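You operate a simulated robot arm through the tools that you are given. There is no shell and no other tool. Be economical: measure what you need, move in short steps, check, and stop when the job is done.

You are at the controls of a simulated robot arm. One attempt, no reset.

JOB
Switch the lamp supply on, set the field 18 cm wide and 13 cm high, and light the lamp.
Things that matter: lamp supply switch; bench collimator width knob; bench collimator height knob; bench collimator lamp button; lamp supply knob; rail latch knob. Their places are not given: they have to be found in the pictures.

Only the result counts: the job must be done as asked and must still hold three seconds after the hand-in. Knocking over, shifting, dropping, spilling or breaking anything else fails it.

ROBOT AND FRAMES
A 5-joint arm with a two-finger parallel gripper, fixed in place. Base frame: the origin is at the foot of the arm, x ahead of it, y to its left, z up. Lengths are in m, angles in degrees, forces in N, time in s.
With the tool pointing down near the work surface it reaches from about 0.24 to 0.66 m from the base axis. Its first joint turns from -66.0 to 66.0 degrees. The tool tilts only in the upright plane through the base axis and itself; it spins freely about its own axis. Payload 2.9 kg.
The TCP is the grasp point between the finger pads, 0.03 m short of the fingertips. In the tool frame z runs along the fingers and y along their closing line. The gripper opens to 0.11 m. The fingers are 0.02 m wide and 0.01 m thick; the gripper's body (0.048 by 0.112 m) begins 0.055 m behind the TCP.
Orientation is that of the tool frame in the base frame, as [roll, pitch, yaw] about the fixed x, y, z axes, in that order (R = Rz(yaw) Ry(pitch) Rx(roll)). With the fingers straight down and closing along the base's y, the tool's x points along the base's -x, its y along +y and its z along -z.

CONTROLS
- The arm moves only by the tool play_rows. Its argument "increments" is a list of rows, each an object (a shift or turn left out is 0, a gripper value left out holds the last) with "dr": the turn, a rotation vector about the tool's x, y, z in degrees, a list of three; "travel": the shift along the tool's x, y, z in cm, a list of three; "grip": the gripper command, from -1 (shut) to 1 (fully open), values between in proportion. In form: [{"dr": [rx, ry, rz], "travel": [dx, dy, dz], "grip": grip}, ...]. A call has 1 to 8 rows; each row shifts and turns the commanded pose from where the row before left it, along the tool's axes as they then stand. A row lasts 0.2 s, in which the tool goes at most 0.05 m and 8.6 degrees; a call with a longer step from one row to the next is refused whole, and so is a gripper value outside its range. A pose out of reach is approached as far as the arm can. The call stops where the force on the tool passes 40 N (or 10 N more than at its start, if that is more) or the arm is blocked; 0.2 s more then pass. The fingers move at their own pace (about 0.108 m/s each) and stop on an object; they squeeze with about 25 N. The grip force told is the motor's: it shows also when the fingers shut on nothing. Time passes only in rows, and 0.2 s behind the last, so rows that do not move let the fingers close. It gives the time, the measured TCP pose, the force on the tool (base axes), the opening and the grip force at its end, in the units of the frame above (readings bear some noise), and new pictures: "pictures" is both (left out), scene, wrist or none.
- Cameras (640 x 400 px; columns grow to the right, rows downward): "scene" is fixed at [0.0406, -0.4502, 0.6205]; the picture's right is [0.75, -0.66, 0.00], its down [-0.29, -0.33, -0.90] and it looks along [0.59, 0.68, -0.44] (base axes); focal length 324 px, centre (320, 200). "wrist" rides on the gripper at [0.072, 0.017, -0.103] in the tool frame; the picture's right is [-0.23, 0.97, 0.00], its down [-0.76, -0.18, -0.62] and it looks along [-0.61, -0.14, 0.78] (tool axes); focal length 222 px, centre (320, 200).
- locate(camera, pixels): for up to 12 pixels [column, row] of the newest picture of that camera ("zoom" is the newest enlarged one), the place [x, y, z] in the base frame of the surface seen there, good to about 0.002 m. It takes no simulated time.
- zoom(camera, box): a new picture of the part [left, top, right, bottom] of that camera's present view, enlarged. It takes no simulated time.
- sign_off(): hands the job in; it is judged then, once.

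Go step by step. Measure first, check grasps and placings, and put right what went wrong. The budget is 80 turns and 170 pictures, counting those below and the enlarged ones. Unless the task says otherwise, let go and move clear before handing in, and close with one line.

The tools are called after ">>>" as a command line: name --argument value ..., lists and objects as JSON in quotes. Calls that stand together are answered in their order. play_rows: Moves the arm, as the interface text tells. Its arguments: {"type":"object","properties":{"increments":{"type":"array"},"pictures":{"type":"string","enum":["both","scene","wrist","none"]}},"required":["increments"]} The other tools are called the same way: locate (camera, pixels) gives the place of the surface under pixels of a picture; zoom (camera, box) takes an enlarged picture of a part of a camera's view; sign_off () hands the job in.

At the start:

```text
time_s: 0.0
ee_pos: [0.3834, -0.0555, 0.4619]
tcp_rot: [-180.0, 0.0, 180.0]
ft_force: [-0.5, 0.4, 0.3]
gripper_width: 0.11
grip_force: 0.0
```

scene: 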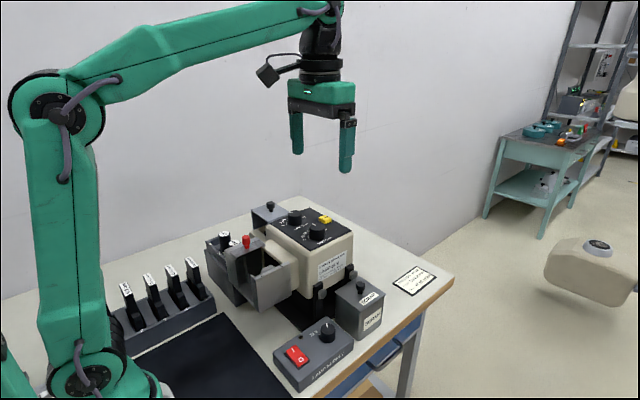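
wrist: 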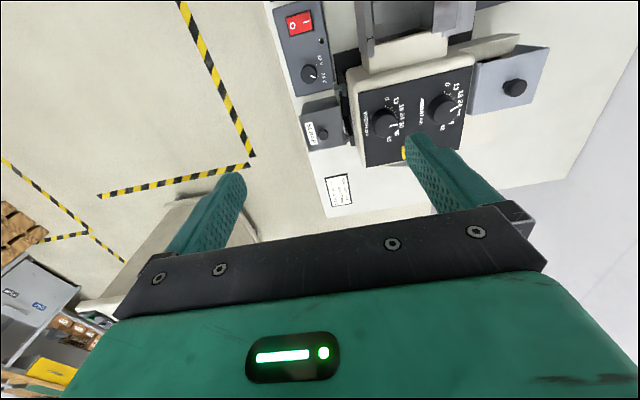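

The scene shows the lamp supply (red rocker near 297,355, knob near 327,330) and the collimator with two knobs (295,217 and 317,232) and a yellow button (326,219). I'll enlarge these parts.

>>> zoom --camera "scene" --box '[240, 190, 370, 271]'

>>> zoom --camera "wrist" --box '[340, 50, 484, 170]'

>>> zoom --camera "scene" --box '[260, 270, 450, 390]'

>>> locate --camera "scene" --pixels '[[297, 355], [327, 328], [295, 213], [318, 229], [326, 219], [310, 222], [270, 206], [360, 287], [345, 240], [247, 240], [276, 222], [314, 348]]'

```text
4.92 times, centred on (305, 230) of scene
```

zoom: 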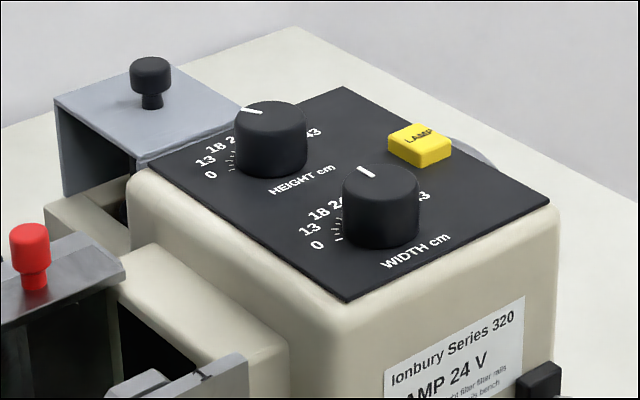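

```text
3.33 times, centred on (412, 110) of wrist
```

zoom: 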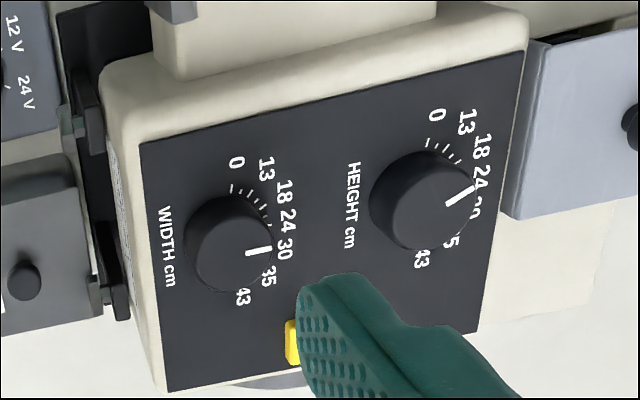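

```text
3.33 times, centred on (355, 330) of scene
```

zoom: 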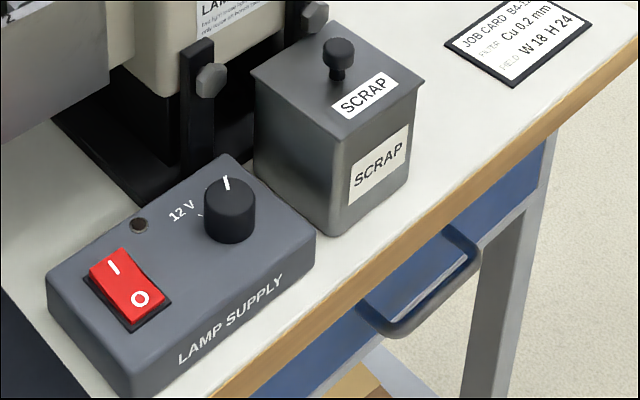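

```text
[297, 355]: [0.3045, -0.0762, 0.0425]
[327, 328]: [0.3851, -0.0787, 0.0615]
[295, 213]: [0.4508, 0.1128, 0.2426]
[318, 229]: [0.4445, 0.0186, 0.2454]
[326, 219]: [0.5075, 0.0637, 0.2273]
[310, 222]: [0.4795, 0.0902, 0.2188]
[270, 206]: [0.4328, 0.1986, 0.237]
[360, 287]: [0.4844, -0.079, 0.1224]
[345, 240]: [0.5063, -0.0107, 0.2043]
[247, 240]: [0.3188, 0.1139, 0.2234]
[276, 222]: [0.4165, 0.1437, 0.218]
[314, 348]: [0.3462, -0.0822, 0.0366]
```

The knobs are pointer dials; the lamp is labelled 24 V and the supply has a 12/24 V knob. I'll read the labels and the supply geometry closely.

>>> zoom --camera "wrist" --box '[264, 0, 364, 110]'

>>> zoom --camera "scene" --box '[310, 240, 360, 290]'

>>> zoom --camera "scene" --box '[190, 190, 320, 320]'

>>> zoom --camera "scene" --box '[385, 255, 445, 300]'

>>> locate --camera "scene" --pixels '[[291, 352], [301, 358], [326, 325], [280, 364], [326, 318], [350, 340], [302, 338], [430, 270], [240, 345], [260, 350]]'

```text
3.64 times, centred on (314, 55) of wrist
```

zoom: 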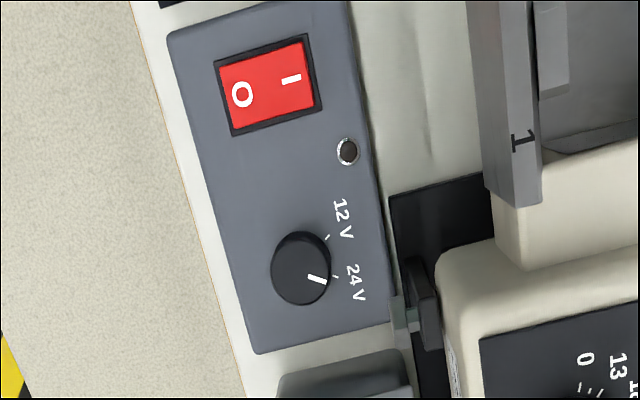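

```text
8.00 times, centred on (335, 265) of scene
```

zoom: 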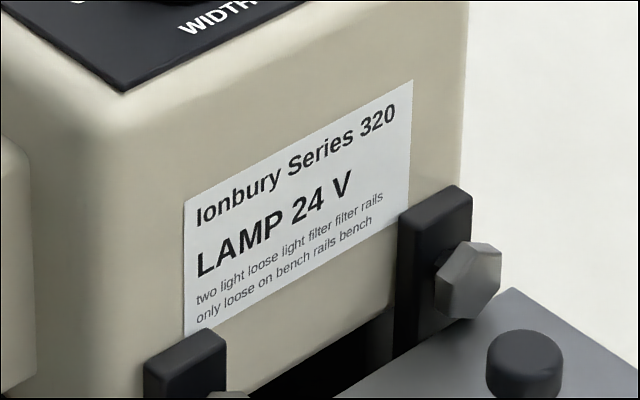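

```text
3.08 times, centred on (255, 255) of scene
```

zoom: 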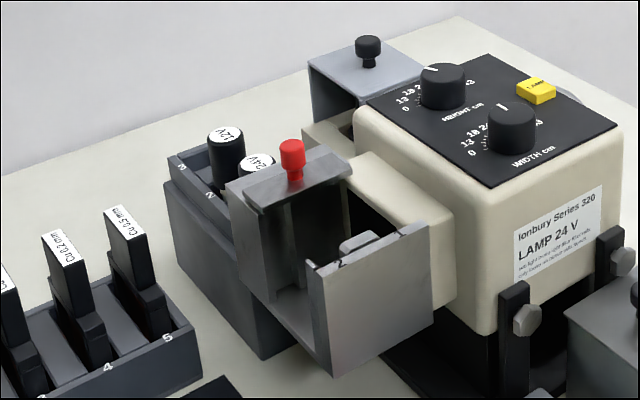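

```text
8.89 times, centred on (415, 278) of scene
```

zoom: 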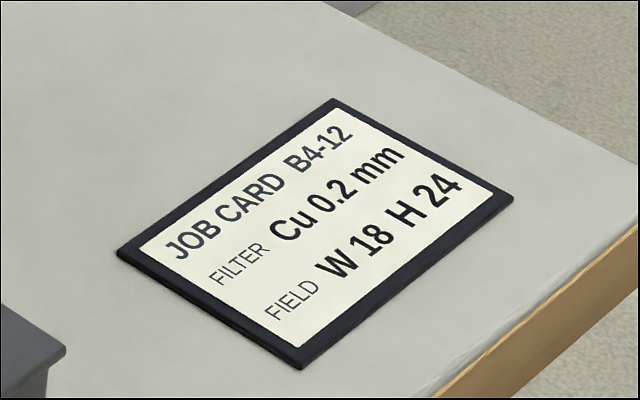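

```text
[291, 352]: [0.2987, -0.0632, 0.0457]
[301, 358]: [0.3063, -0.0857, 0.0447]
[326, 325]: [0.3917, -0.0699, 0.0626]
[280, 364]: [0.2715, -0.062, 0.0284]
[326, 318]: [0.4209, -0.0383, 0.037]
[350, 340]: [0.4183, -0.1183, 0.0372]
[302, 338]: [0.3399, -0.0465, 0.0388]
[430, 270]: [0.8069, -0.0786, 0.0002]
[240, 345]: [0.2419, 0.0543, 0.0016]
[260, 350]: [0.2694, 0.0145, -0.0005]
```

The voltage pointer needs a closer look; the table measures at z≈0. I'll close the gripper, and measure the collimator's bounds.

>>> locate --camera "scene" --pixels '[[290, 266], [262, 309], [263, 284], [310, 251], [352, 270], [356, 237], [316, 295], [343, 290], [249, 239], [277, 245], [357, 282], [286, 240]]'

>>> play_rows --increments '[{"travel": [4, 0, 4], "grip": -1}, {"travel": [3, 0, 4], "grip": -1}, {"travel": [0, 0, 4]}, {"travel": [0, 0, 4]}]'

```text
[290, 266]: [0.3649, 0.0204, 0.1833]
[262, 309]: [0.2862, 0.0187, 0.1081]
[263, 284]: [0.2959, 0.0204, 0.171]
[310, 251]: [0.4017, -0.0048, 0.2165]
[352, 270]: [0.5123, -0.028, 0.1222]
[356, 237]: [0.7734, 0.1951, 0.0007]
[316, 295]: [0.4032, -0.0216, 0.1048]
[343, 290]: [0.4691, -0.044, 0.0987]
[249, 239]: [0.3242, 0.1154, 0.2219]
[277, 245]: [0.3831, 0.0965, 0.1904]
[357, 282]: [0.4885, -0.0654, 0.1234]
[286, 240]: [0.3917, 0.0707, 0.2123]
```

```text
refused: row 1 steps farther than a row can; nothing moved
```

The first row was too long (5.7 cm), so I'll repeat it in smaller steps.

>>> play_rows --increments '[{"travel": [2, 0, 4], "grip": -1}, {"travel": [2, 0, 4]}, {"travel": [2, 0, 4]}, {"travel": [2, -0.5, 4]}, {"travel": [0, -0.5, 3]}, {"travel": [0, 0, 0]}]'

```text
time_s: 1.4
ee_pos: [0.3045, -0.0667, 0.2712]
tcp_rot: [179.9, -0.1, 180.0]
ft_force: [-0.5, -0.3, -0.1]
gripper_width: 0.0001
grip_force: 24.7
```

scene: 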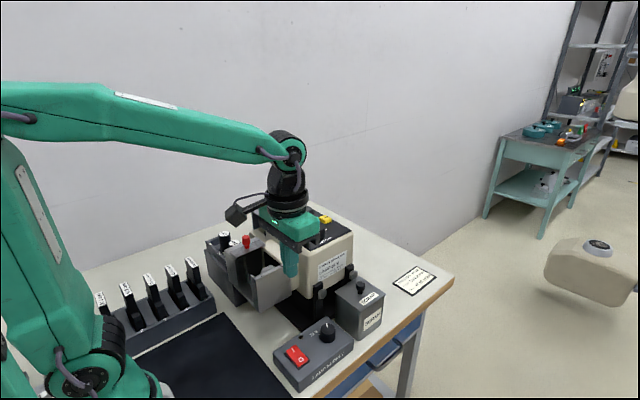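
wrist: 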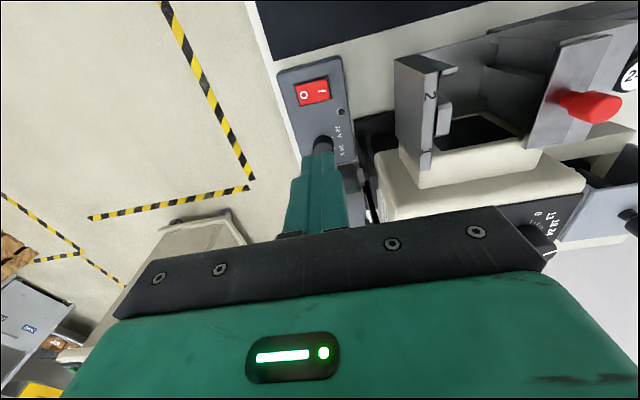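

The fingers hover behind the switch in the wrist picture (switch at 312,92). I'll enlarge it and measure the rocker's halves.

>>> zoom --camera "wrist" --box '[275, 55, 365, 165]'

>>> locate --camera "wrist" --pixels '[[302, 94], [323, 91], [312, 92], [296, 83], [327, 79], [330, 102], [299, 106], [341, 111], [320, 140]]'

>>> zoom --camera "scene" --box '[270, 310, 360, 390]'

```text
3.64 times, centred on (320, 110) of wrist
```

zoom: 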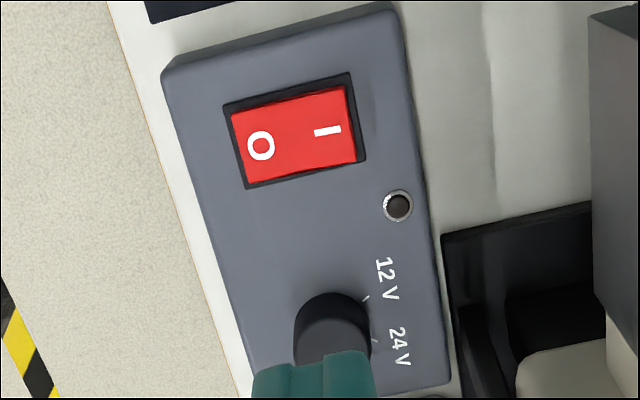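

```text
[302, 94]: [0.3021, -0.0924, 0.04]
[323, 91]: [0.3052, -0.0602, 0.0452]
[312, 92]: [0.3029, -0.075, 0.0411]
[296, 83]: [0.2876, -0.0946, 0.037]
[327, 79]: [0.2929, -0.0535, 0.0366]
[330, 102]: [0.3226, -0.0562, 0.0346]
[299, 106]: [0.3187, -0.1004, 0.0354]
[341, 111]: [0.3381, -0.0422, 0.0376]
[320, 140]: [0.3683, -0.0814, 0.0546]
```

```text
5.00 times, centred on (315, 350) of scene
```

zoom: 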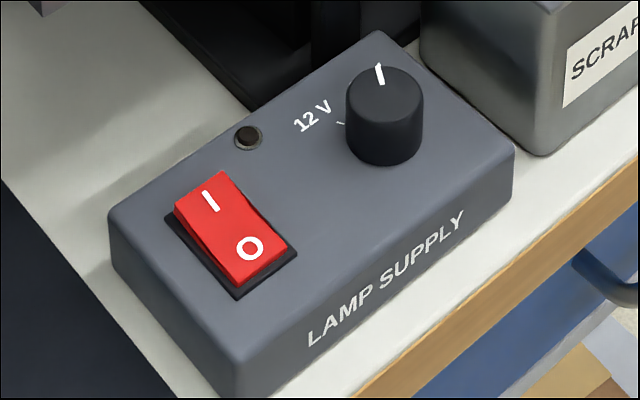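

The rocker's I half (0.305,-0.060,0.045) is raised, so it's off. I'll descend over it to just above contact, then press gently.

>>> play_rows --increments '[{"travel": [0, 0.8, 4.5]}, {"travel": [0, 0, 4.5]}, {"travel": [0, 0, 4.5]}, {"travel": [0, 0, 4]}, {"travel": [0, 0, 1.2]}, {"travel": [0, 0, 0.5]}, {"travel": [0, 0, 0.4]}]' --pictures "scene"

```text
time_s: 3.0
ee_pos: [0.3033, -0.058, 0.0754]
tcp_rot: [180.0, 0.0, 180.0]
ft_force: [-0.1, -0.5, -1.0]
gripper_width: 0.0
grip_force: 25.4
```

scene: 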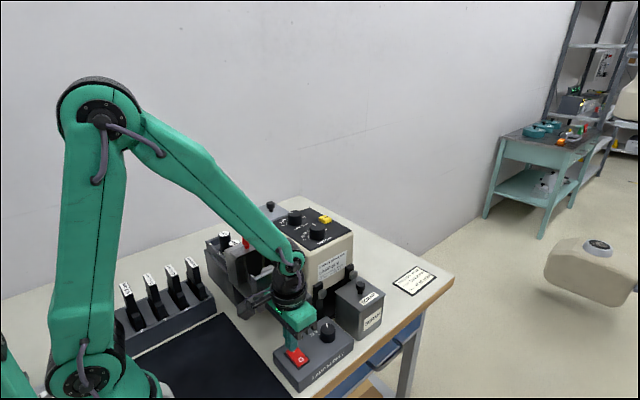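

The fingertips are just at the rocker's I half with no force yet. I'll press in small steps.

>>> play_rows --increments '[{"travel": [0, 0, 0.2]}, {"travel": [0, 0, 0.2]}, {"travel": [0, 0, 0.2]}, {"travel": [0, 0, 0.2]}]' --pictures "scene"

>>> zoom --camera "scene" --box '[270, 310, 360, 390]'

```text
time_s: 3.9
ee_pos: [0.3044, -0.0574, 0.0713]
tcp_rot: [-180.0, -0.1, -180.0]
ft_force: [-3.7, 3.1, 11.8]
gripper_width: 0.0003
grip_force: 24.9
stopped in row 4: the force on the tool passed its limit (the readings are from after the stop); the commanded pose is now the measured one
```

scene: 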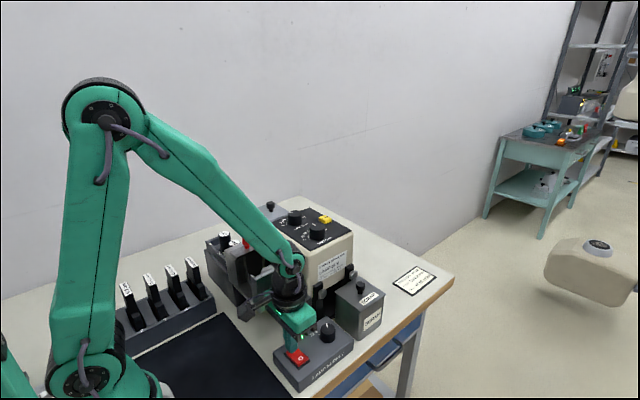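

```text
5.00 times, centred on (315, 350) of scene
```

zoom: 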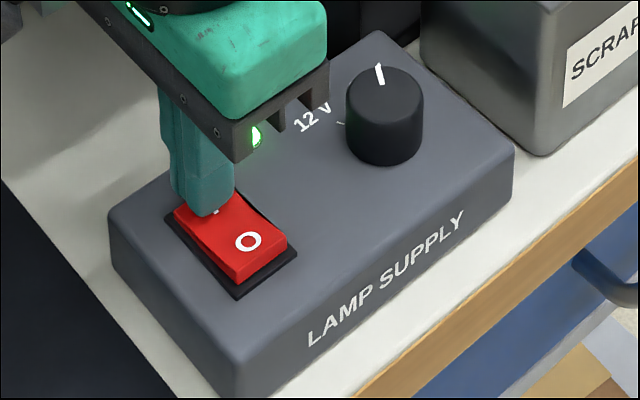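

The rocker's O half is now raised and the indicator glows green: the supply is on. I'll lift off and look at the voltage knob and the panel.

>>> play_rows --increments '[{"travel": [0, 0, -3]}, {"travel": [0, 0, -4.5]}, {"travel": [0, 0, -4.5]}, {"travel": [0, 0, -4.5]}, {"travel": [0, 0, -4.5]}, {"travel": [0, 2, -4.5]}, {"travel": [0, 4, -3]}, {"travel": [0, 4, -2]}]'

>>> zoom --camera "scene" --box '[270, 310, 360, 390]'

>>> zoom --camera "wrist" --box '[180, 0, 460, 200]'

```text
time_s: 5.7
ee_pos: [0.3019, 0.0411, 0.3753]
tcp_rot: [180.0, 0.1, -179.9]
ft_force: [0.2, 0.2, -0.3]
gripper_width: 0.0002
grip_force: 25.0
```

scene: 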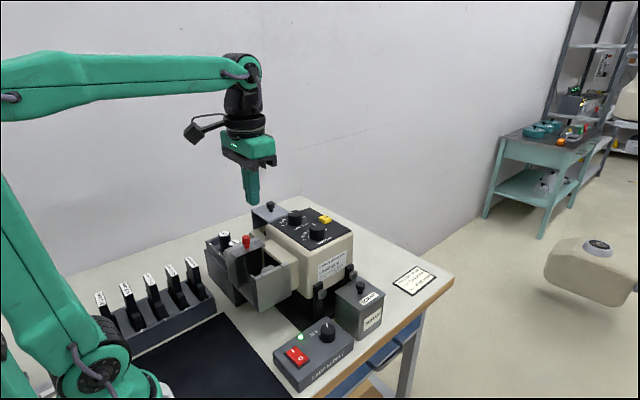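
wrist: 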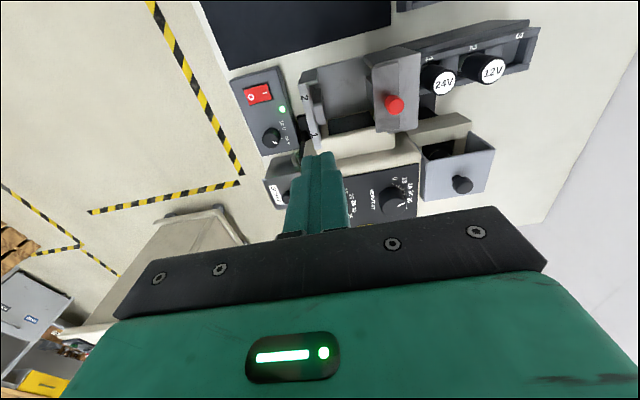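

```text
5.00 times, centred on (315, 350) of scene
```

zoom: 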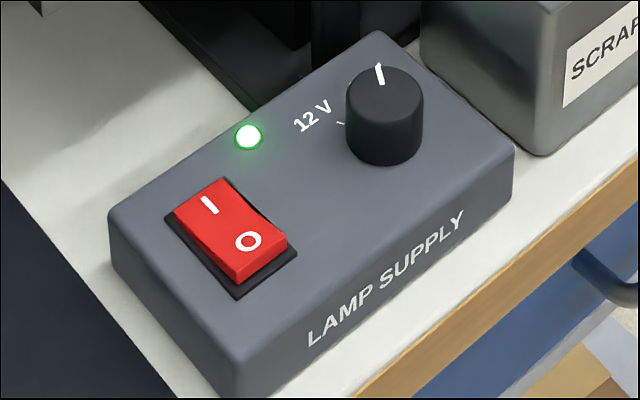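

```text
2.00 times, centred on (320, 100) of wrist
```

zoom: 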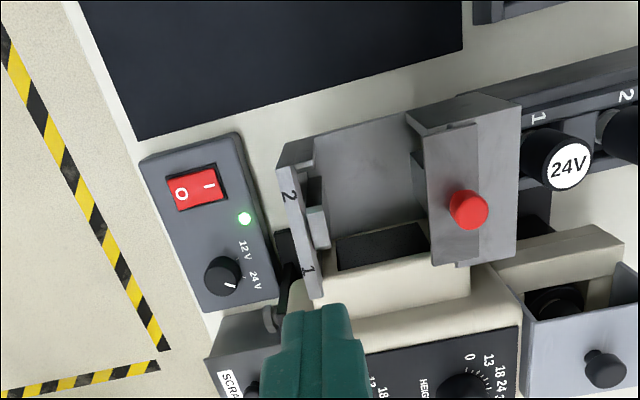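

Supply on is confirmed (green LED). I'll move forward so the wrist camera looks down on the panel and supply knob.

>>> play_rows --increments '[{"travel": [-4.5, 0, 0]}, {"travel": [-4.5, 0, 0]}, {"travel": [-4.5, 0, 0]}, {"travel": [-4.5, 0, 0]}, {"travel": [-1.5, 0, -2]}, {"travel": [0, 0, 0]}]' --pictures "wrist"

>>> zoom --camera "wrist" --box '[280, 20, 440, 120]'

```text
time_s: 7.1
ee_pos: [0.4999, 0.0432, 0.3959]
tcp_rot: [-180.0, 0.0, -180.0]
ft_force: [-0.5, 0.4, 0.2]
gripper_width: 0.0
grip_force: 24.8
```

wrist: 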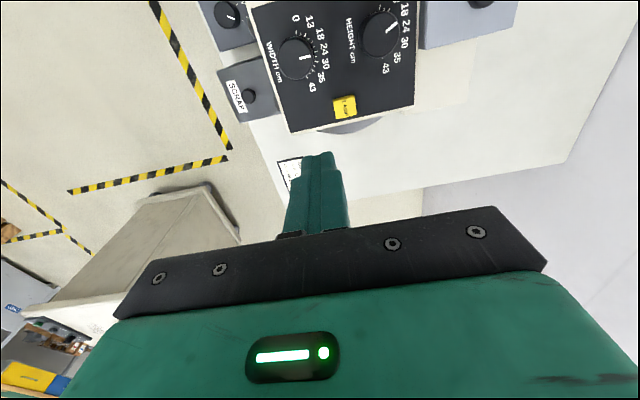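

```text
4.00 times, centred on (360, 70) of wrist
```

zoom: 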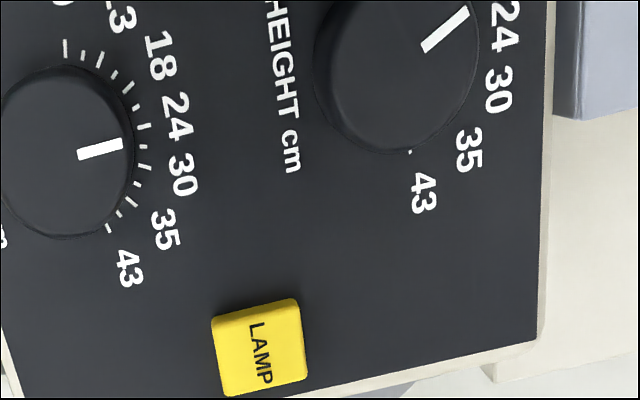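

The panel is at the top edge; I'll move back 6 cm so all of both dials is visible.

>>> play_rows --increments '[{"travel": [4, 0, 0]}, {"travel": [2, 0, 0]}, {"travel": [0, 0, 0]}]' --pictures "wrist"

>>> zoom --camera "wrist" --box '[260, 60, 360, 160]'

>>> zoom --camera "wrist" --box '[340, 40, 440, 140]'

>>> zoom --camera "wrist" --box '[180, 0, 280, 100]'

```text
time_s: 7.9
ee_pos: [0.4391, 0.0414, 0.3973]
tcp_rot: [180.0, 0.0, -180.0]
ft_force: [0.3, 0.2, -0.3]
gripper_width: 0.0
grip_force: 24.6
```

wrist: 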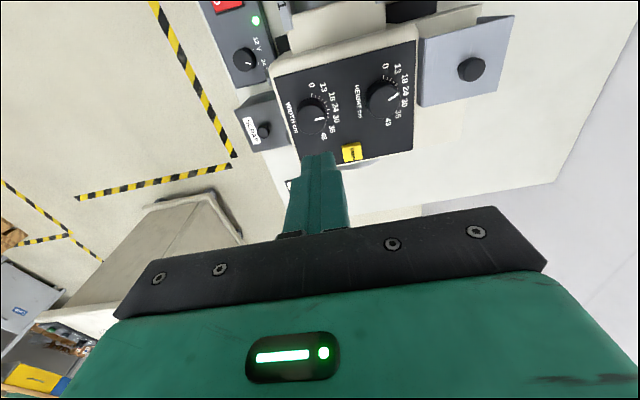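

```text
4.00 times, centred on (310, 110) of wrist
```

zoom: 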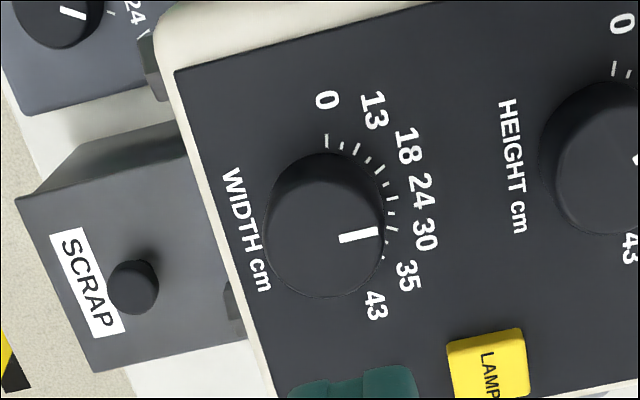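

```text
4.00 times, centred on (390, 90) of wrist
```

zoom: 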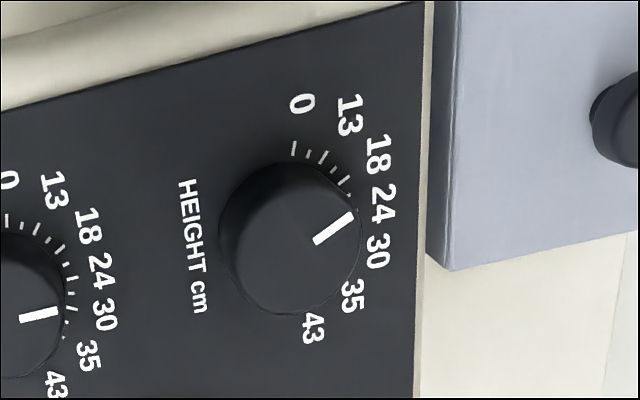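

```text
4.00 times, centred on (230, 50) of wrist
```

zoom: 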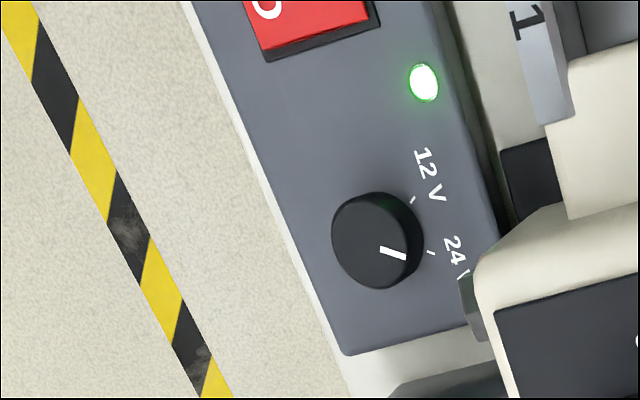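

I'll measure label, tick and pointer places on the width dial, to get dial angles on the panel plane.

>>> locate --camera "wrist" --pixels '[[311.5, 85], [323.25, 87.5], [332, 96.25], [335.25, 107.5], [336.25, 118.75], [332, 129.25], [324, 136.25], [311.5, 95], [315.25, 96.75], [319.25, 97.25], [322, 100.25], [325.25, 102]]'

>>> locate --camera "wrist" --pixels '[[327.5, 106.25], [328.25, 109.5], [328.5, 113.25], [327.5, 117.5], [316, 119.5], [323.5, 118], [311, 99.5], [297.5, 112], [310, 130], [308, 113], [348, 145], [355, 156]]'

>>> locate --camera "wrist" --pixels '[[385.5, 66], [397.5, 69], [404.5, 78.5], [406, 91], [404.5, 103], [398, 114], [388, 122], [383.5, 77], [391, 79], [389.5, 100.5], [397, 94], [381, 91]]'

>>> zoom --camera "wrist" --box '[285, 75, 345, 145]'

>>> zoom --camera "wrist" --box '[360, 55, 420, 125]'

```text
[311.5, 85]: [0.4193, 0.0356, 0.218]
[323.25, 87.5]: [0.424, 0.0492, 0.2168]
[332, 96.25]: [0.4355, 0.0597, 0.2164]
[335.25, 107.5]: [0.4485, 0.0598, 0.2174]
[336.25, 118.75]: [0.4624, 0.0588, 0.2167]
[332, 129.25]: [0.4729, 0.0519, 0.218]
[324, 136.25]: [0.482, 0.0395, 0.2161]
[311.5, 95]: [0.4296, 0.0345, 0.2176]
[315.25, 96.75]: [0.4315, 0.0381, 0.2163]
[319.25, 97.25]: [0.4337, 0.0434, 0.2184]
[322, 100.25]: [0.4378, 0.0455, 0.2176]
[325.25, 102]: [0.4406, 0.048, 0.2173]
```

```text
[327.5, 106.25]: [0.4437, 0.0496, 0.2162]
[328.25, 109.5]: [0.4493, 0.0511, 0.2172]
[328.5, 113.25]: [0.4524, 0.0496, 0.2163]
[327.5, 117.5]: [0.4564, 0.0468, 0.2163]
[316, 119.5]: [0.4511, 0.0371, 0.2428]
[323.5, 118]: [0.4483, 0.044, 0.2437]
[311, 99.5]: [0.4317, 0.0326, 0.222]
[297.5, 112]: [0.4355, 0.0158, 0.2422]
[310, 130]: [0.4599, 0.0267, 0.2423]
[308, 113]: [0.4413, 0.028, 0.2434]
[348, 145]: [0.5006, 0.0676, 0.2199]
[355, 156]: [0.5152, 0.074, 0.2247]
```

```text
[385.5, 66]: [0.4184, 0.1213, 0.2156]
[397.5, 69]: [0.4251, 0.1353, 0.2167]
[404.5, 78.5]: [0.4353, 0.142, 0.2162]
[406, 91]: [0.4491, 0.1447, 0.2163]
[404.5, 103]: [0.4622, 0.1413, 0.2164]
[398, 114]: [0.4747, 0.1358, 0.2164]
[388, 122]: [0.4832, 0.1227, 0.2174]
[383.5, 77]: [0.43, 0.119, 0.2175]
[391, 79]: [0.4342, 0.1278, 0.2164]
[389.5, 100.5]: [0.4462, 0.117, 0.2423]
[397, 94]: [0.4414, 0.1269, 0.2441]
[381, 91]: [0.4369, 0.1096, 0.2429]
```

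```text
5.71 times, centred on (315, 110) of wrist
```

zoom: 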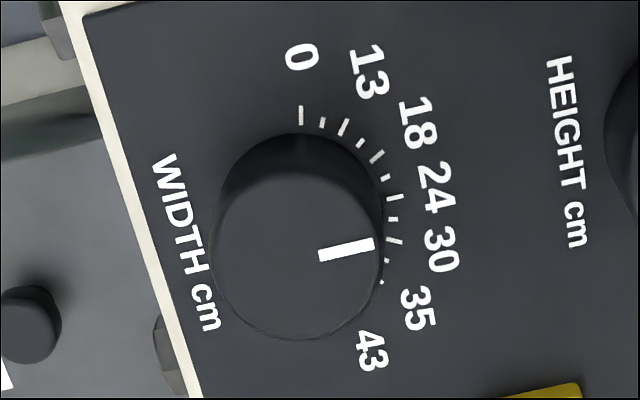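

```text
5.71 times, centred on (390, 90) of wrist
```

zoom: 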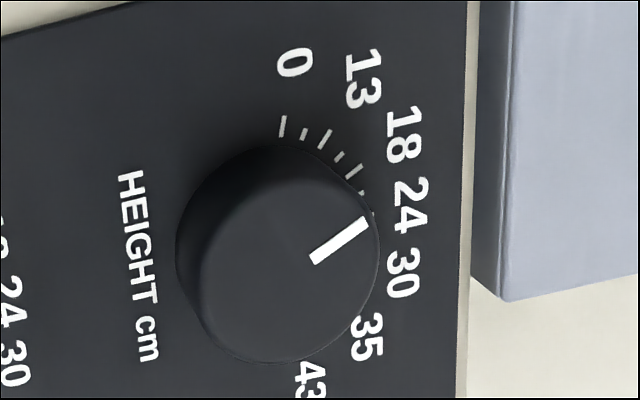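

Dial labels are evenly spaced (about 24° apart) around centres near (0.451,0.028) and (0.451,0.113), with knob tops at z≈0.243. I'll go closer, with the camera nearly straight above, to read the pointers precisely.

>>> play_rows --increments '[{"travel": [-3, 1, 2]}, {"travel": [-2, 1, 3]}, {"travel": [0, 0, 2.5]}, {"travel": [0, 0, 0]}]' --pictures "wrist"

>>> zoom --camera "wrist" --box '[200, 0, 320, 120]'

>>> zoom --camera "wrist" --box '[320, 0, 440, 120]'

```text
time_s: 8.9
ee_pos: [0.4894, 0.0628, 0.3223]
tcp_rot: [-180.0, 0.1, -179.9]
ft_force: [-0.6, 0.3, -0.4]
gripper_width: 0.0
grip_force: 25.7
```

wrist: 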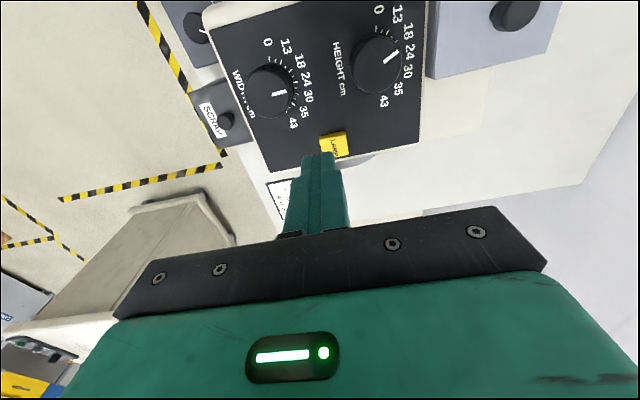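

```text
3.33 times, centred on (260, 60) of wrist
```

zoom: 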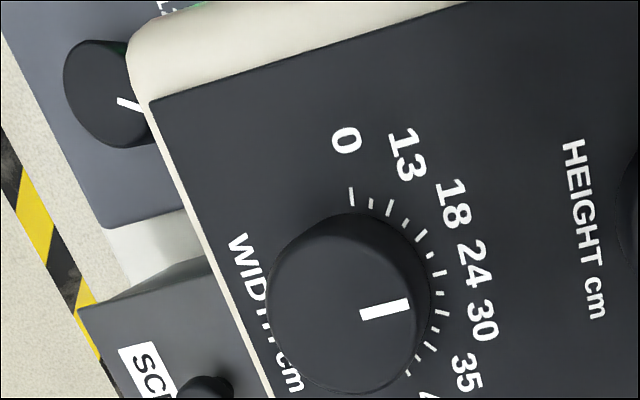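

```text
3.33 times, centred on (380, 60) of wrist
```

zoom: 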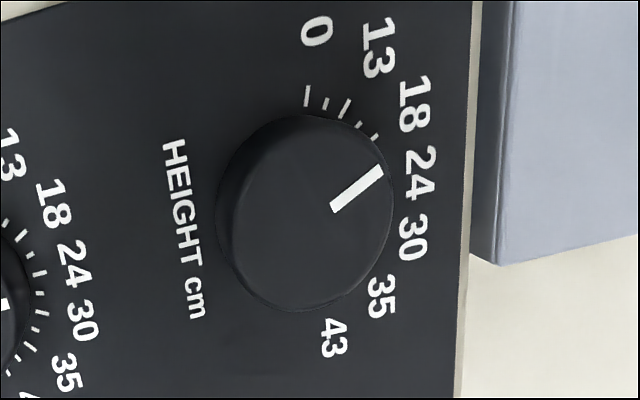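

From exact pixel geometry: width pointer is at about 24, height at about 18, with the dial marks ~25° apart; knob centres (0.4517,0.0295) and (0.4517,0.1135). So each needs about 25° counter-clockwise from above. I'll first hover over the width knob with a 6 cm opening.

>>> play_rows --increments '[{"travel": [2, -1.6, 0], "grip": 0.09}, {"travel": [1.77, -1.73, 0]}, {"travel": [0, 0, 0]}]'

>>> zoom --camera "wrist" --box '[240, 80, 400, 240]'

>>> zoom --camera "scene" --box '[240, 130, 370, 271]'

>>> locate --camera "scene" --pixels '[[262, 216], [285, 224], [275, 204], [257, 208], [247, 236], [250, 245]]'

```text
time_s: 9.7
ee_pos: [0.4514, 0.0289, 0.3225]
tcp_rot: [-179.9, 0.0, -180.0]
ft_force: [0.6, -0.3, 0.7]
gripper_width: 0.0598
grip_force: 0.0
```

scene: 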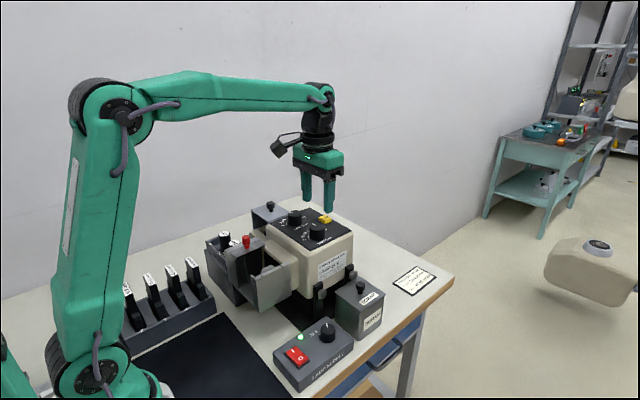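
wrist: 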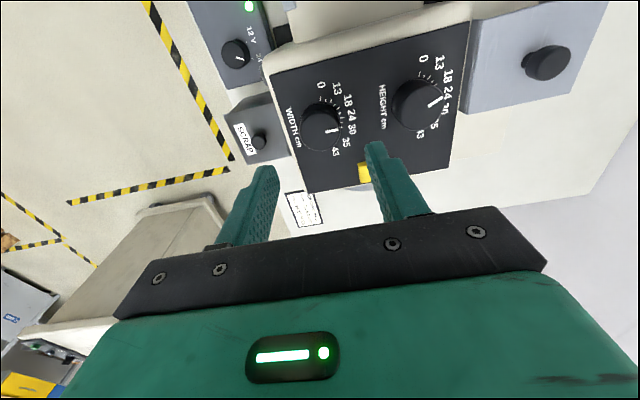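

```text
2.50 times, centred on (320, 160) of wrist
```

zoom: 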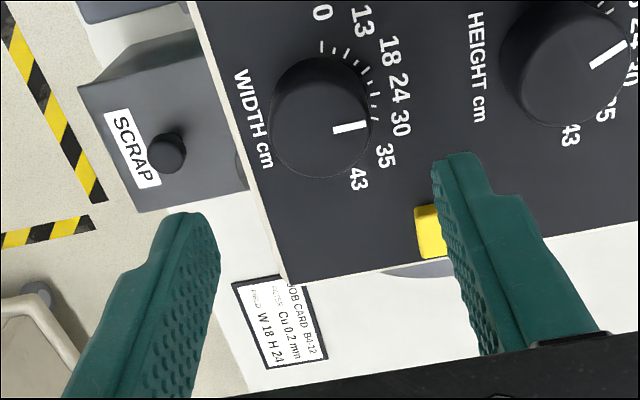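

```text
2.84 times, centred on (305, 200) of scene
```

zoom: 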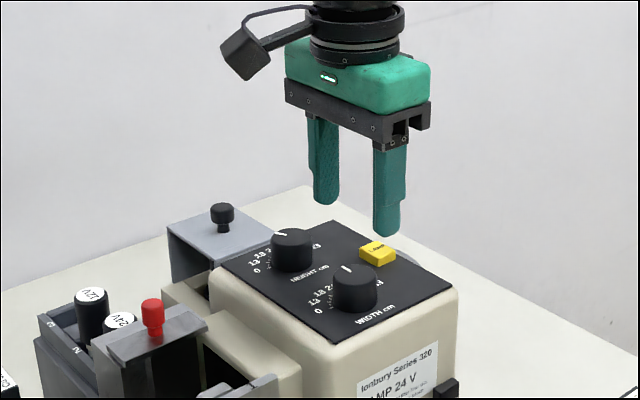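

```text
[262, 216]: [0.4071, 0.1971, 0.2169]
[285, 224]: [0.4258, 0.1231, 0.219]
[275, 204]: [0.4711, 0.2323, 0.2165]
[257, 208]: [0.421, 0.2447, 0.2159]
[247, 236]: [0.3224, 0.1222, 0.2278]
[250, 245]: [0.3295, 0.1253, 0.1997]
```

The fingers straddle the width knob and surroundings are clear (neighbouring box top is level with the panel). I'll descend to z≈0.252 and close.

>>> play_rows --increments '[{"travel": [0, 0.05, 3.5]}, {"travel": [0, 0, 2.5]}, {"travel": [0, 0, 1.0]}, {"travel": [0, 0, 0]}]'

>>> zoom --camera "scene" --box '[260, 170, 370, 271]'

```text
time_s: 10.7
ee_pos: [0.4514, 0.028, 0.2498]
tcp_rot: [-180.0, 0.0, -179.9]
ft_force: [1.0, -0.4, 0.6]
gripper_width: 0.06
grip_force: 0.0
```

scene: 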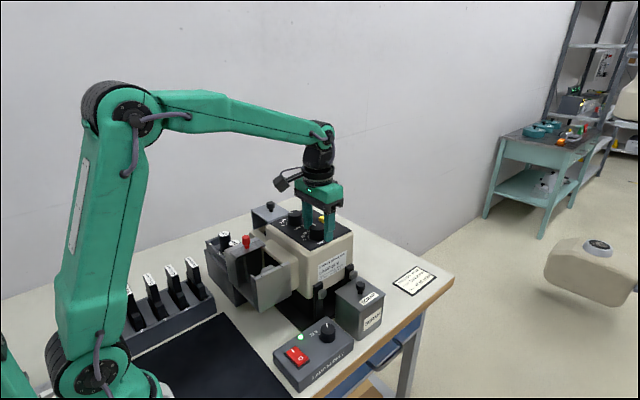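
wrist: 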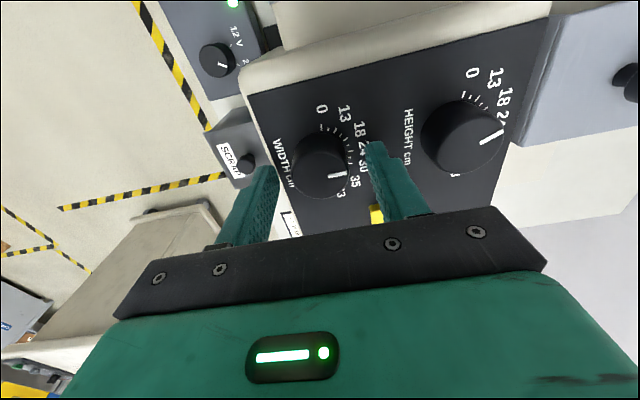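

```text
3.96 times, centred on (315, 220) of scene
```

zoom: 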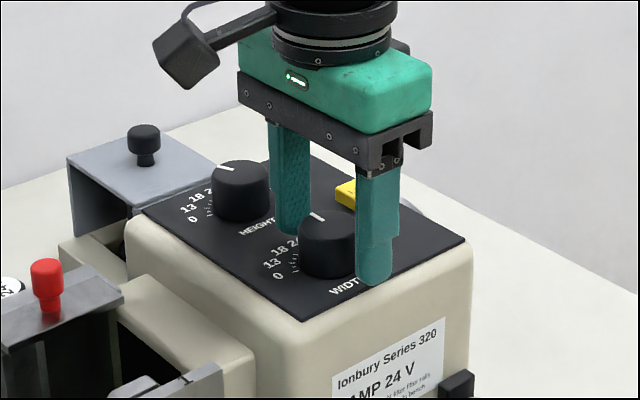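

The fingers straddle the width knob, close to the panel; I'll raise 3 mm and close.

>>> play_rows --increments '[{"travel": [0, 0.08, -0.3]}, {"grip": -1}, {"travel": [0, 0, 0]}, {"travel": [0, 0, 0]}]'

>>> zoom --camera "scene" --box '[260, 170, 370, 271]'

```text
time_s: 11.7
ee_pos: [0.4526, 0.0293, 0.2549]
tcp_rot: [180.0, 0.1, -179.9]
ft_force: [1.2, -13.8, -2.8]
gripper_width: 0.0354
grip_force: 45.1
```

scene: 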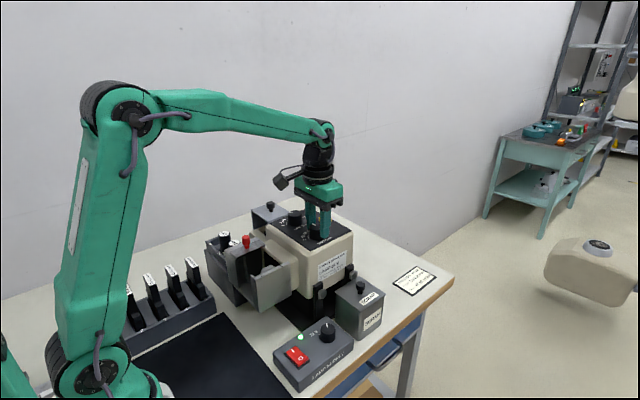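
wrist: 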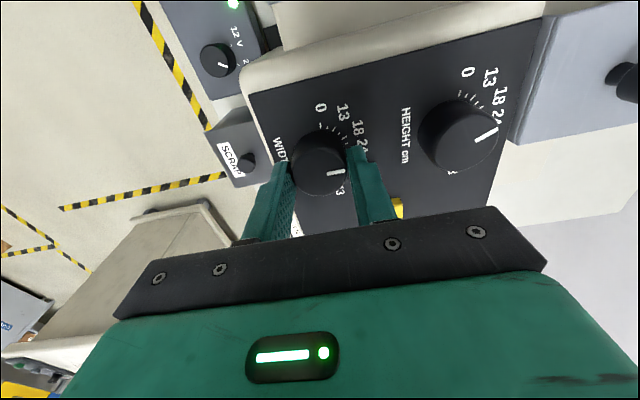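

```text
3.96 times, centred on (315, 220) of scene
```

zoom: 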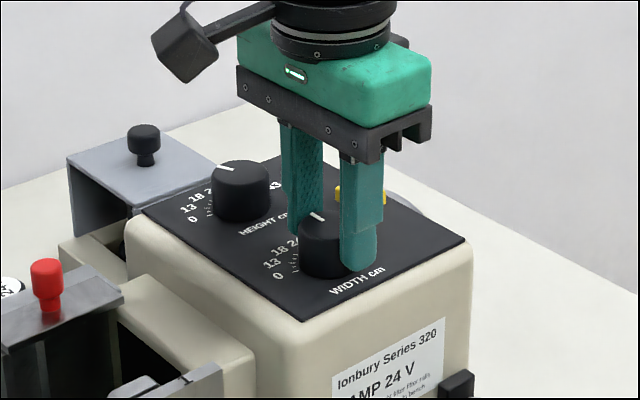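

The knob is held (opening 0.0354) with a 14 N side force; I'll ease 1 mm toward −y and turn −25° about the tool axis.

>>> play_rows --increments '[{"travel": [0, -0.12, 0]}, {"dr": [0, 0, -6]}, {"dr": [0, 0, -6]}, {"dr": [0, 0, -6]}, {"dr": [0, 0, -7]}, {"dr": [0, 0, 0]}]'

>>> zoom --camera "scene" --box '[260, 170, 370, 271]'

```text
time_s: 13.1
ee_pos: [0.4517, 0.0298, 0.2543]
tcp_rot: [-180.0, -0.1, -154.8]
ft_force: [2.4, 7.9, -1.4]
gripper_width: 0.0356
grip_force: 44.9
```

scene: 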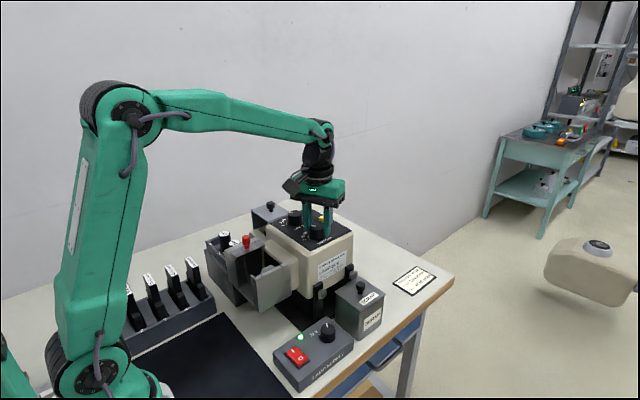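
wrist: 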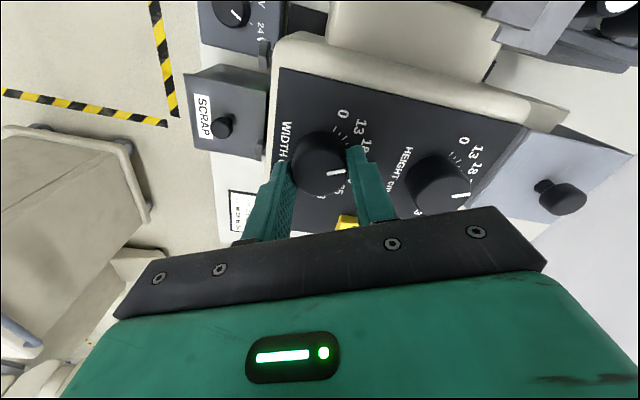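

```text
3.96 times, centred on (315, 220) of scene
```

zoom: 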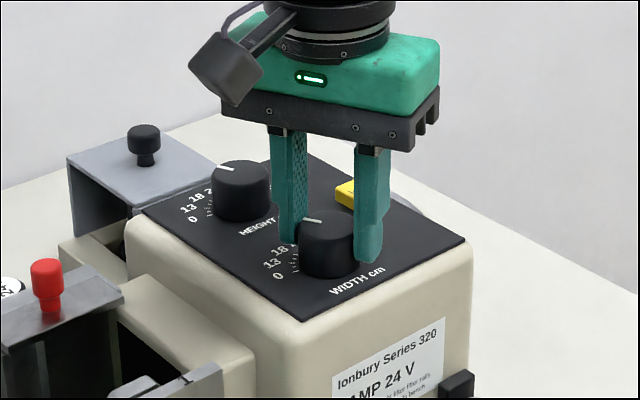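

The knob turned with the fingers. I'll release, rise, spin back and return to the viewing pose to check.

>>> play_rows --increments '[{"grip": 0.09}, {"travel": [0, 0, 0]}, {"travel": [0, 0, -3]}, {"travel": [0, 0, -3.8], "dr": [0, 0, 8.4]}, {"dr": [0, 0, 8.4]}, {"dr": [0, 0, 8.4]}, {"travel": [-3.8, 1.6, 0]}, {"travel": [0, 1.7, 0]}]' --pictures "wrist"

>>> zoom --camera "wrist" --box '[200, 0, 320, 120]'

```text
time_s: 14.9
ee_pos: [0.4889, 0.0605, 0.323]
tcp_rot: [180.0, 0.0, 179.7]
ft_force: [0.7, -0.1, -0.2]
gripper_width: 0.0597
grip_force: 0.0
```

wrist: 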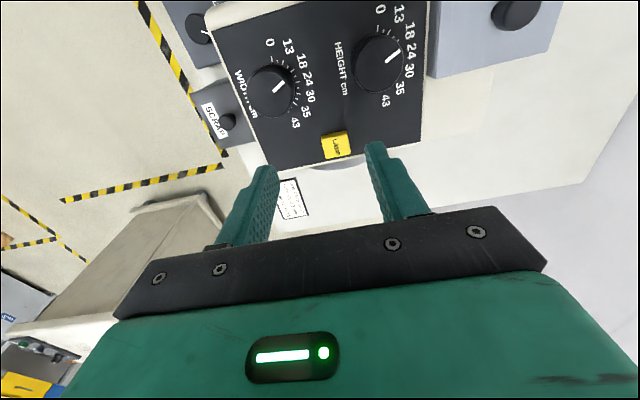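

```text
3.33 times, centred on (260, 60) of wrist
```

zoom: 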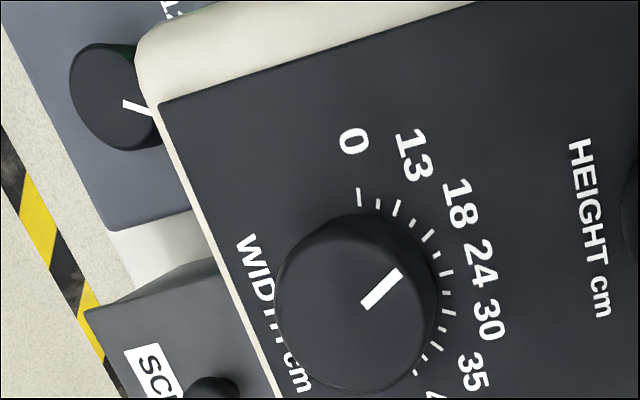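

The width pointer now reads 66.7°, identical to the height knob's "18" reading. Next the height knob: move over it, descend and close.

>>> play_rows --increments '[{"travel": [2, 2.7, 0]}, {"travel": [1.72, 2.6, 0]}, {"travel": [0, 0, 0]}, {"travel": [0, 0, 3.5]}, {"travel": [0, 0, 2.5]}, {"travel": [0, 0, 0.9]}, {"travel": [0, 0, 0]}]'

>>> zoom --camera "scene" --box '[240, 150, 350, 251]'

```text
time_s: 16.5
ee_pos: [0.4522, 0.1161, 0.2523]
tcp_rot: [-180.0, 0.0, 179.9]
ft_force: [-0.3, 0.1, -0.1]
gripper_width: 0.0597
grip_force: 0.1
```

scene: 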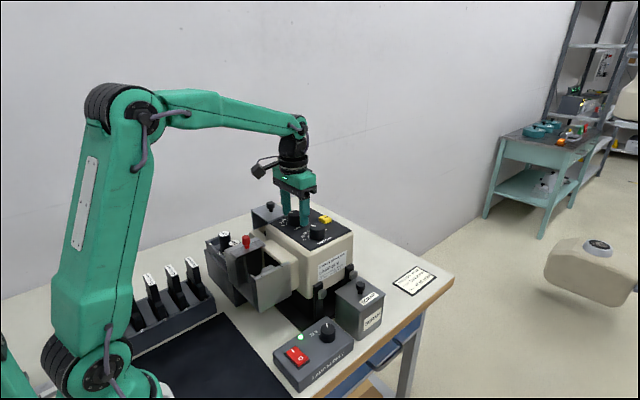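
wrist: 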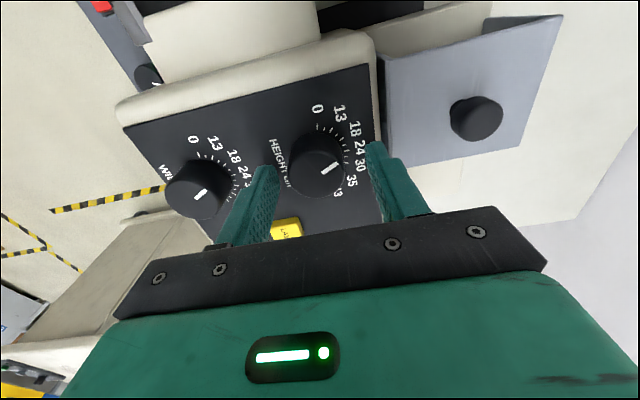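

```text
3.96 times, centred on (295, 200) of scene
```

zoom: 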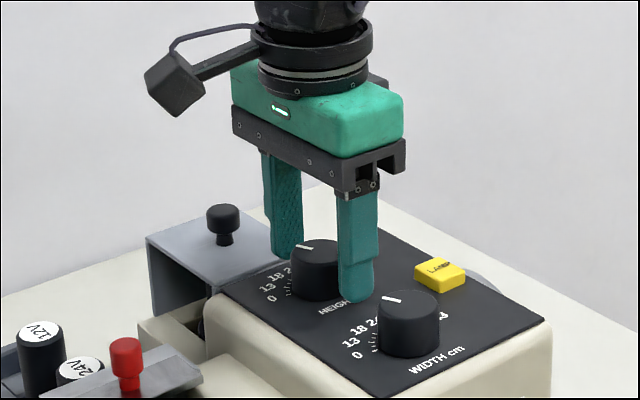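

The knob is between the fingers, slightly toward −y; I'll shift 2.5 mm, then close, and turn −25°.

>>> play_rows --increments '[{"travel": [0, -0.25, 0]}, {"grip": -1}, {"travel": [0, 0, 0]}, {"travel": [0, 0, 0]}]' --pictures "none"

```text
time_s: 17.5
ee_pos: [0.4537, 0.1125, 0.2538]
tcp_rot: [180.0, -0.1, -180.0]
ft_force: [0.8, 16.1, -2.1]
gripper_width: 0.0358
grip_force: 45.0
```

Held (0.0358) with a +16 N side force; I'll ease 1 mm toward +y and turn −25°.

>>> play_rows --increments '[{"travel": [0, 0.1, 0]}, {"dr": [0, 0, -6]}, {"dr": [0, 0, -6]}, {"dr": [0, 0, -6]}, {"dr": [0, 0, -7]}, {"dr": [0, 0, 0]}]' --pictures "none"

>>> play_rows --increments '[{"grip": 0.09}, {"travel": [0, 0, 0]}, {"travel": [0, 0, -3]}, {"travel": [0, 0, -3.8], "dr": [0, 0, 8.4]}, {"dr": [0, 0, 8.4]}, {"dr": [0, 0, 8.4]}, {"travel": [-3.8, -2.5, 0]}, {"travel": [0, -2.6, 0]}]' --pictures "wrist"

>>> zoom --camera "wrist" --box '[320, 0, 440, 120]'

>>> zoom --camera "wrist" --box '[200, 0, 320, 120]'

```text
time_s: 18.9
ee_pos: [0.4518, 0.1142, 0.2519]
tcp_rot: [180.0, 0.0, -155.0]
ft_force: [7.9, 20.7, -13.6]
gripper_width: 0.0355
grip_force: 44.9
```

```text
time_s: 20.7
ee_pos: [0.4913, 0.0635, 0.3205]
tcp_rot: [180.0, 0.0, 179.7]
ft_force: [0.2, -0.2, 0.3]
gripper_width: 0.06
grip_force: 0.1
```

wrist: 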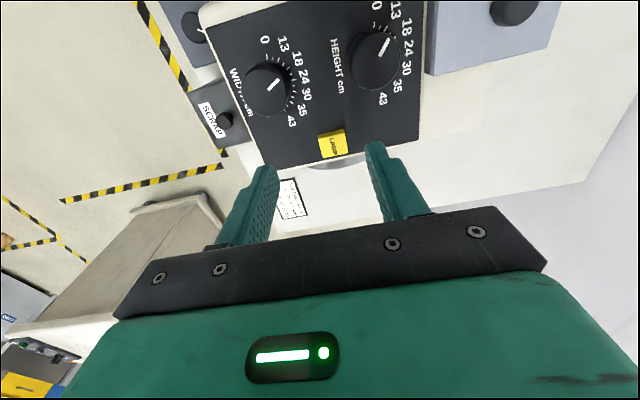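

```text
3.33 times, centred on (380, 60) of wrist
```

zoom: 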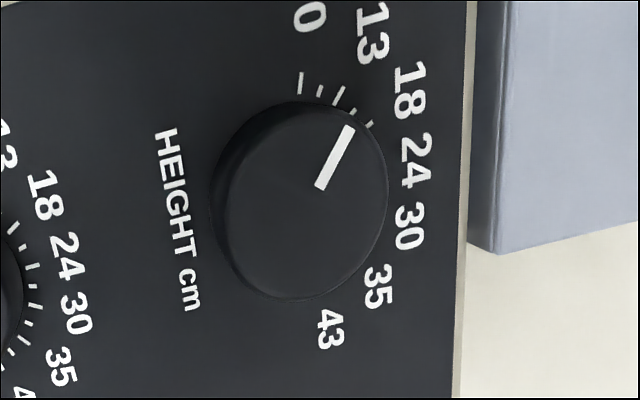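

```text
3.33 times, centred on (260, 60) of wrist
```

zoom: 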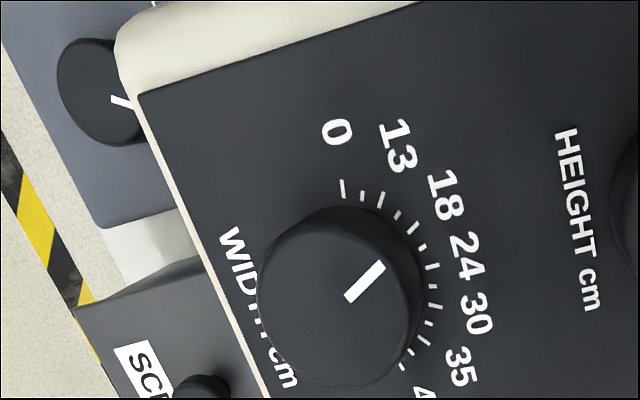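

The height pointer is near the 13 mark (≈36–38°); I'll enlarge more for a finer reading of both.

>>> zoom --camera "wrist" --box '[346, 10, 406, 70]'

>>> zoom --camera "wrist" --box '[240, 40, 300, 100]'

```text
6.67 times, centred on (376, 40) of wrist
```

zoom: 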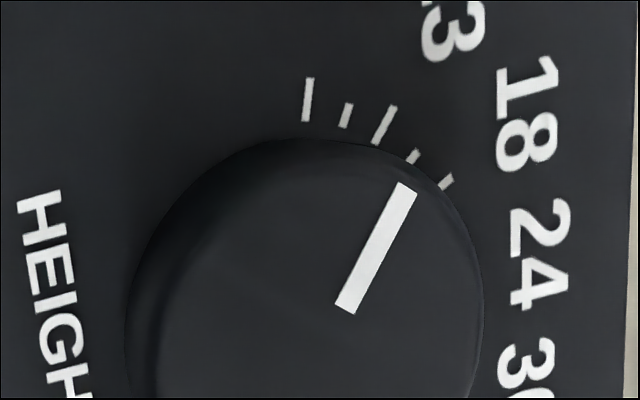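

```text
6.67 times, centred on (270, 70) of wrist
```

zoom: 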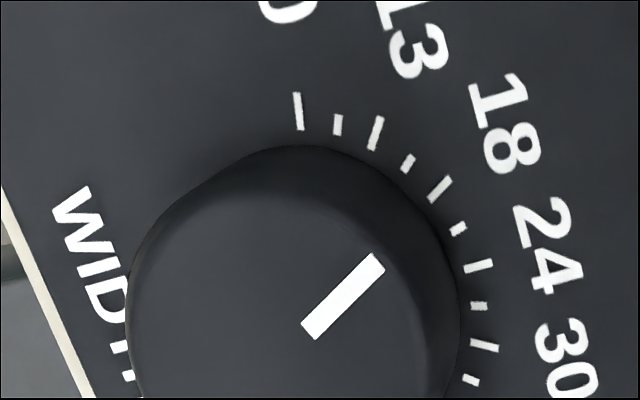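

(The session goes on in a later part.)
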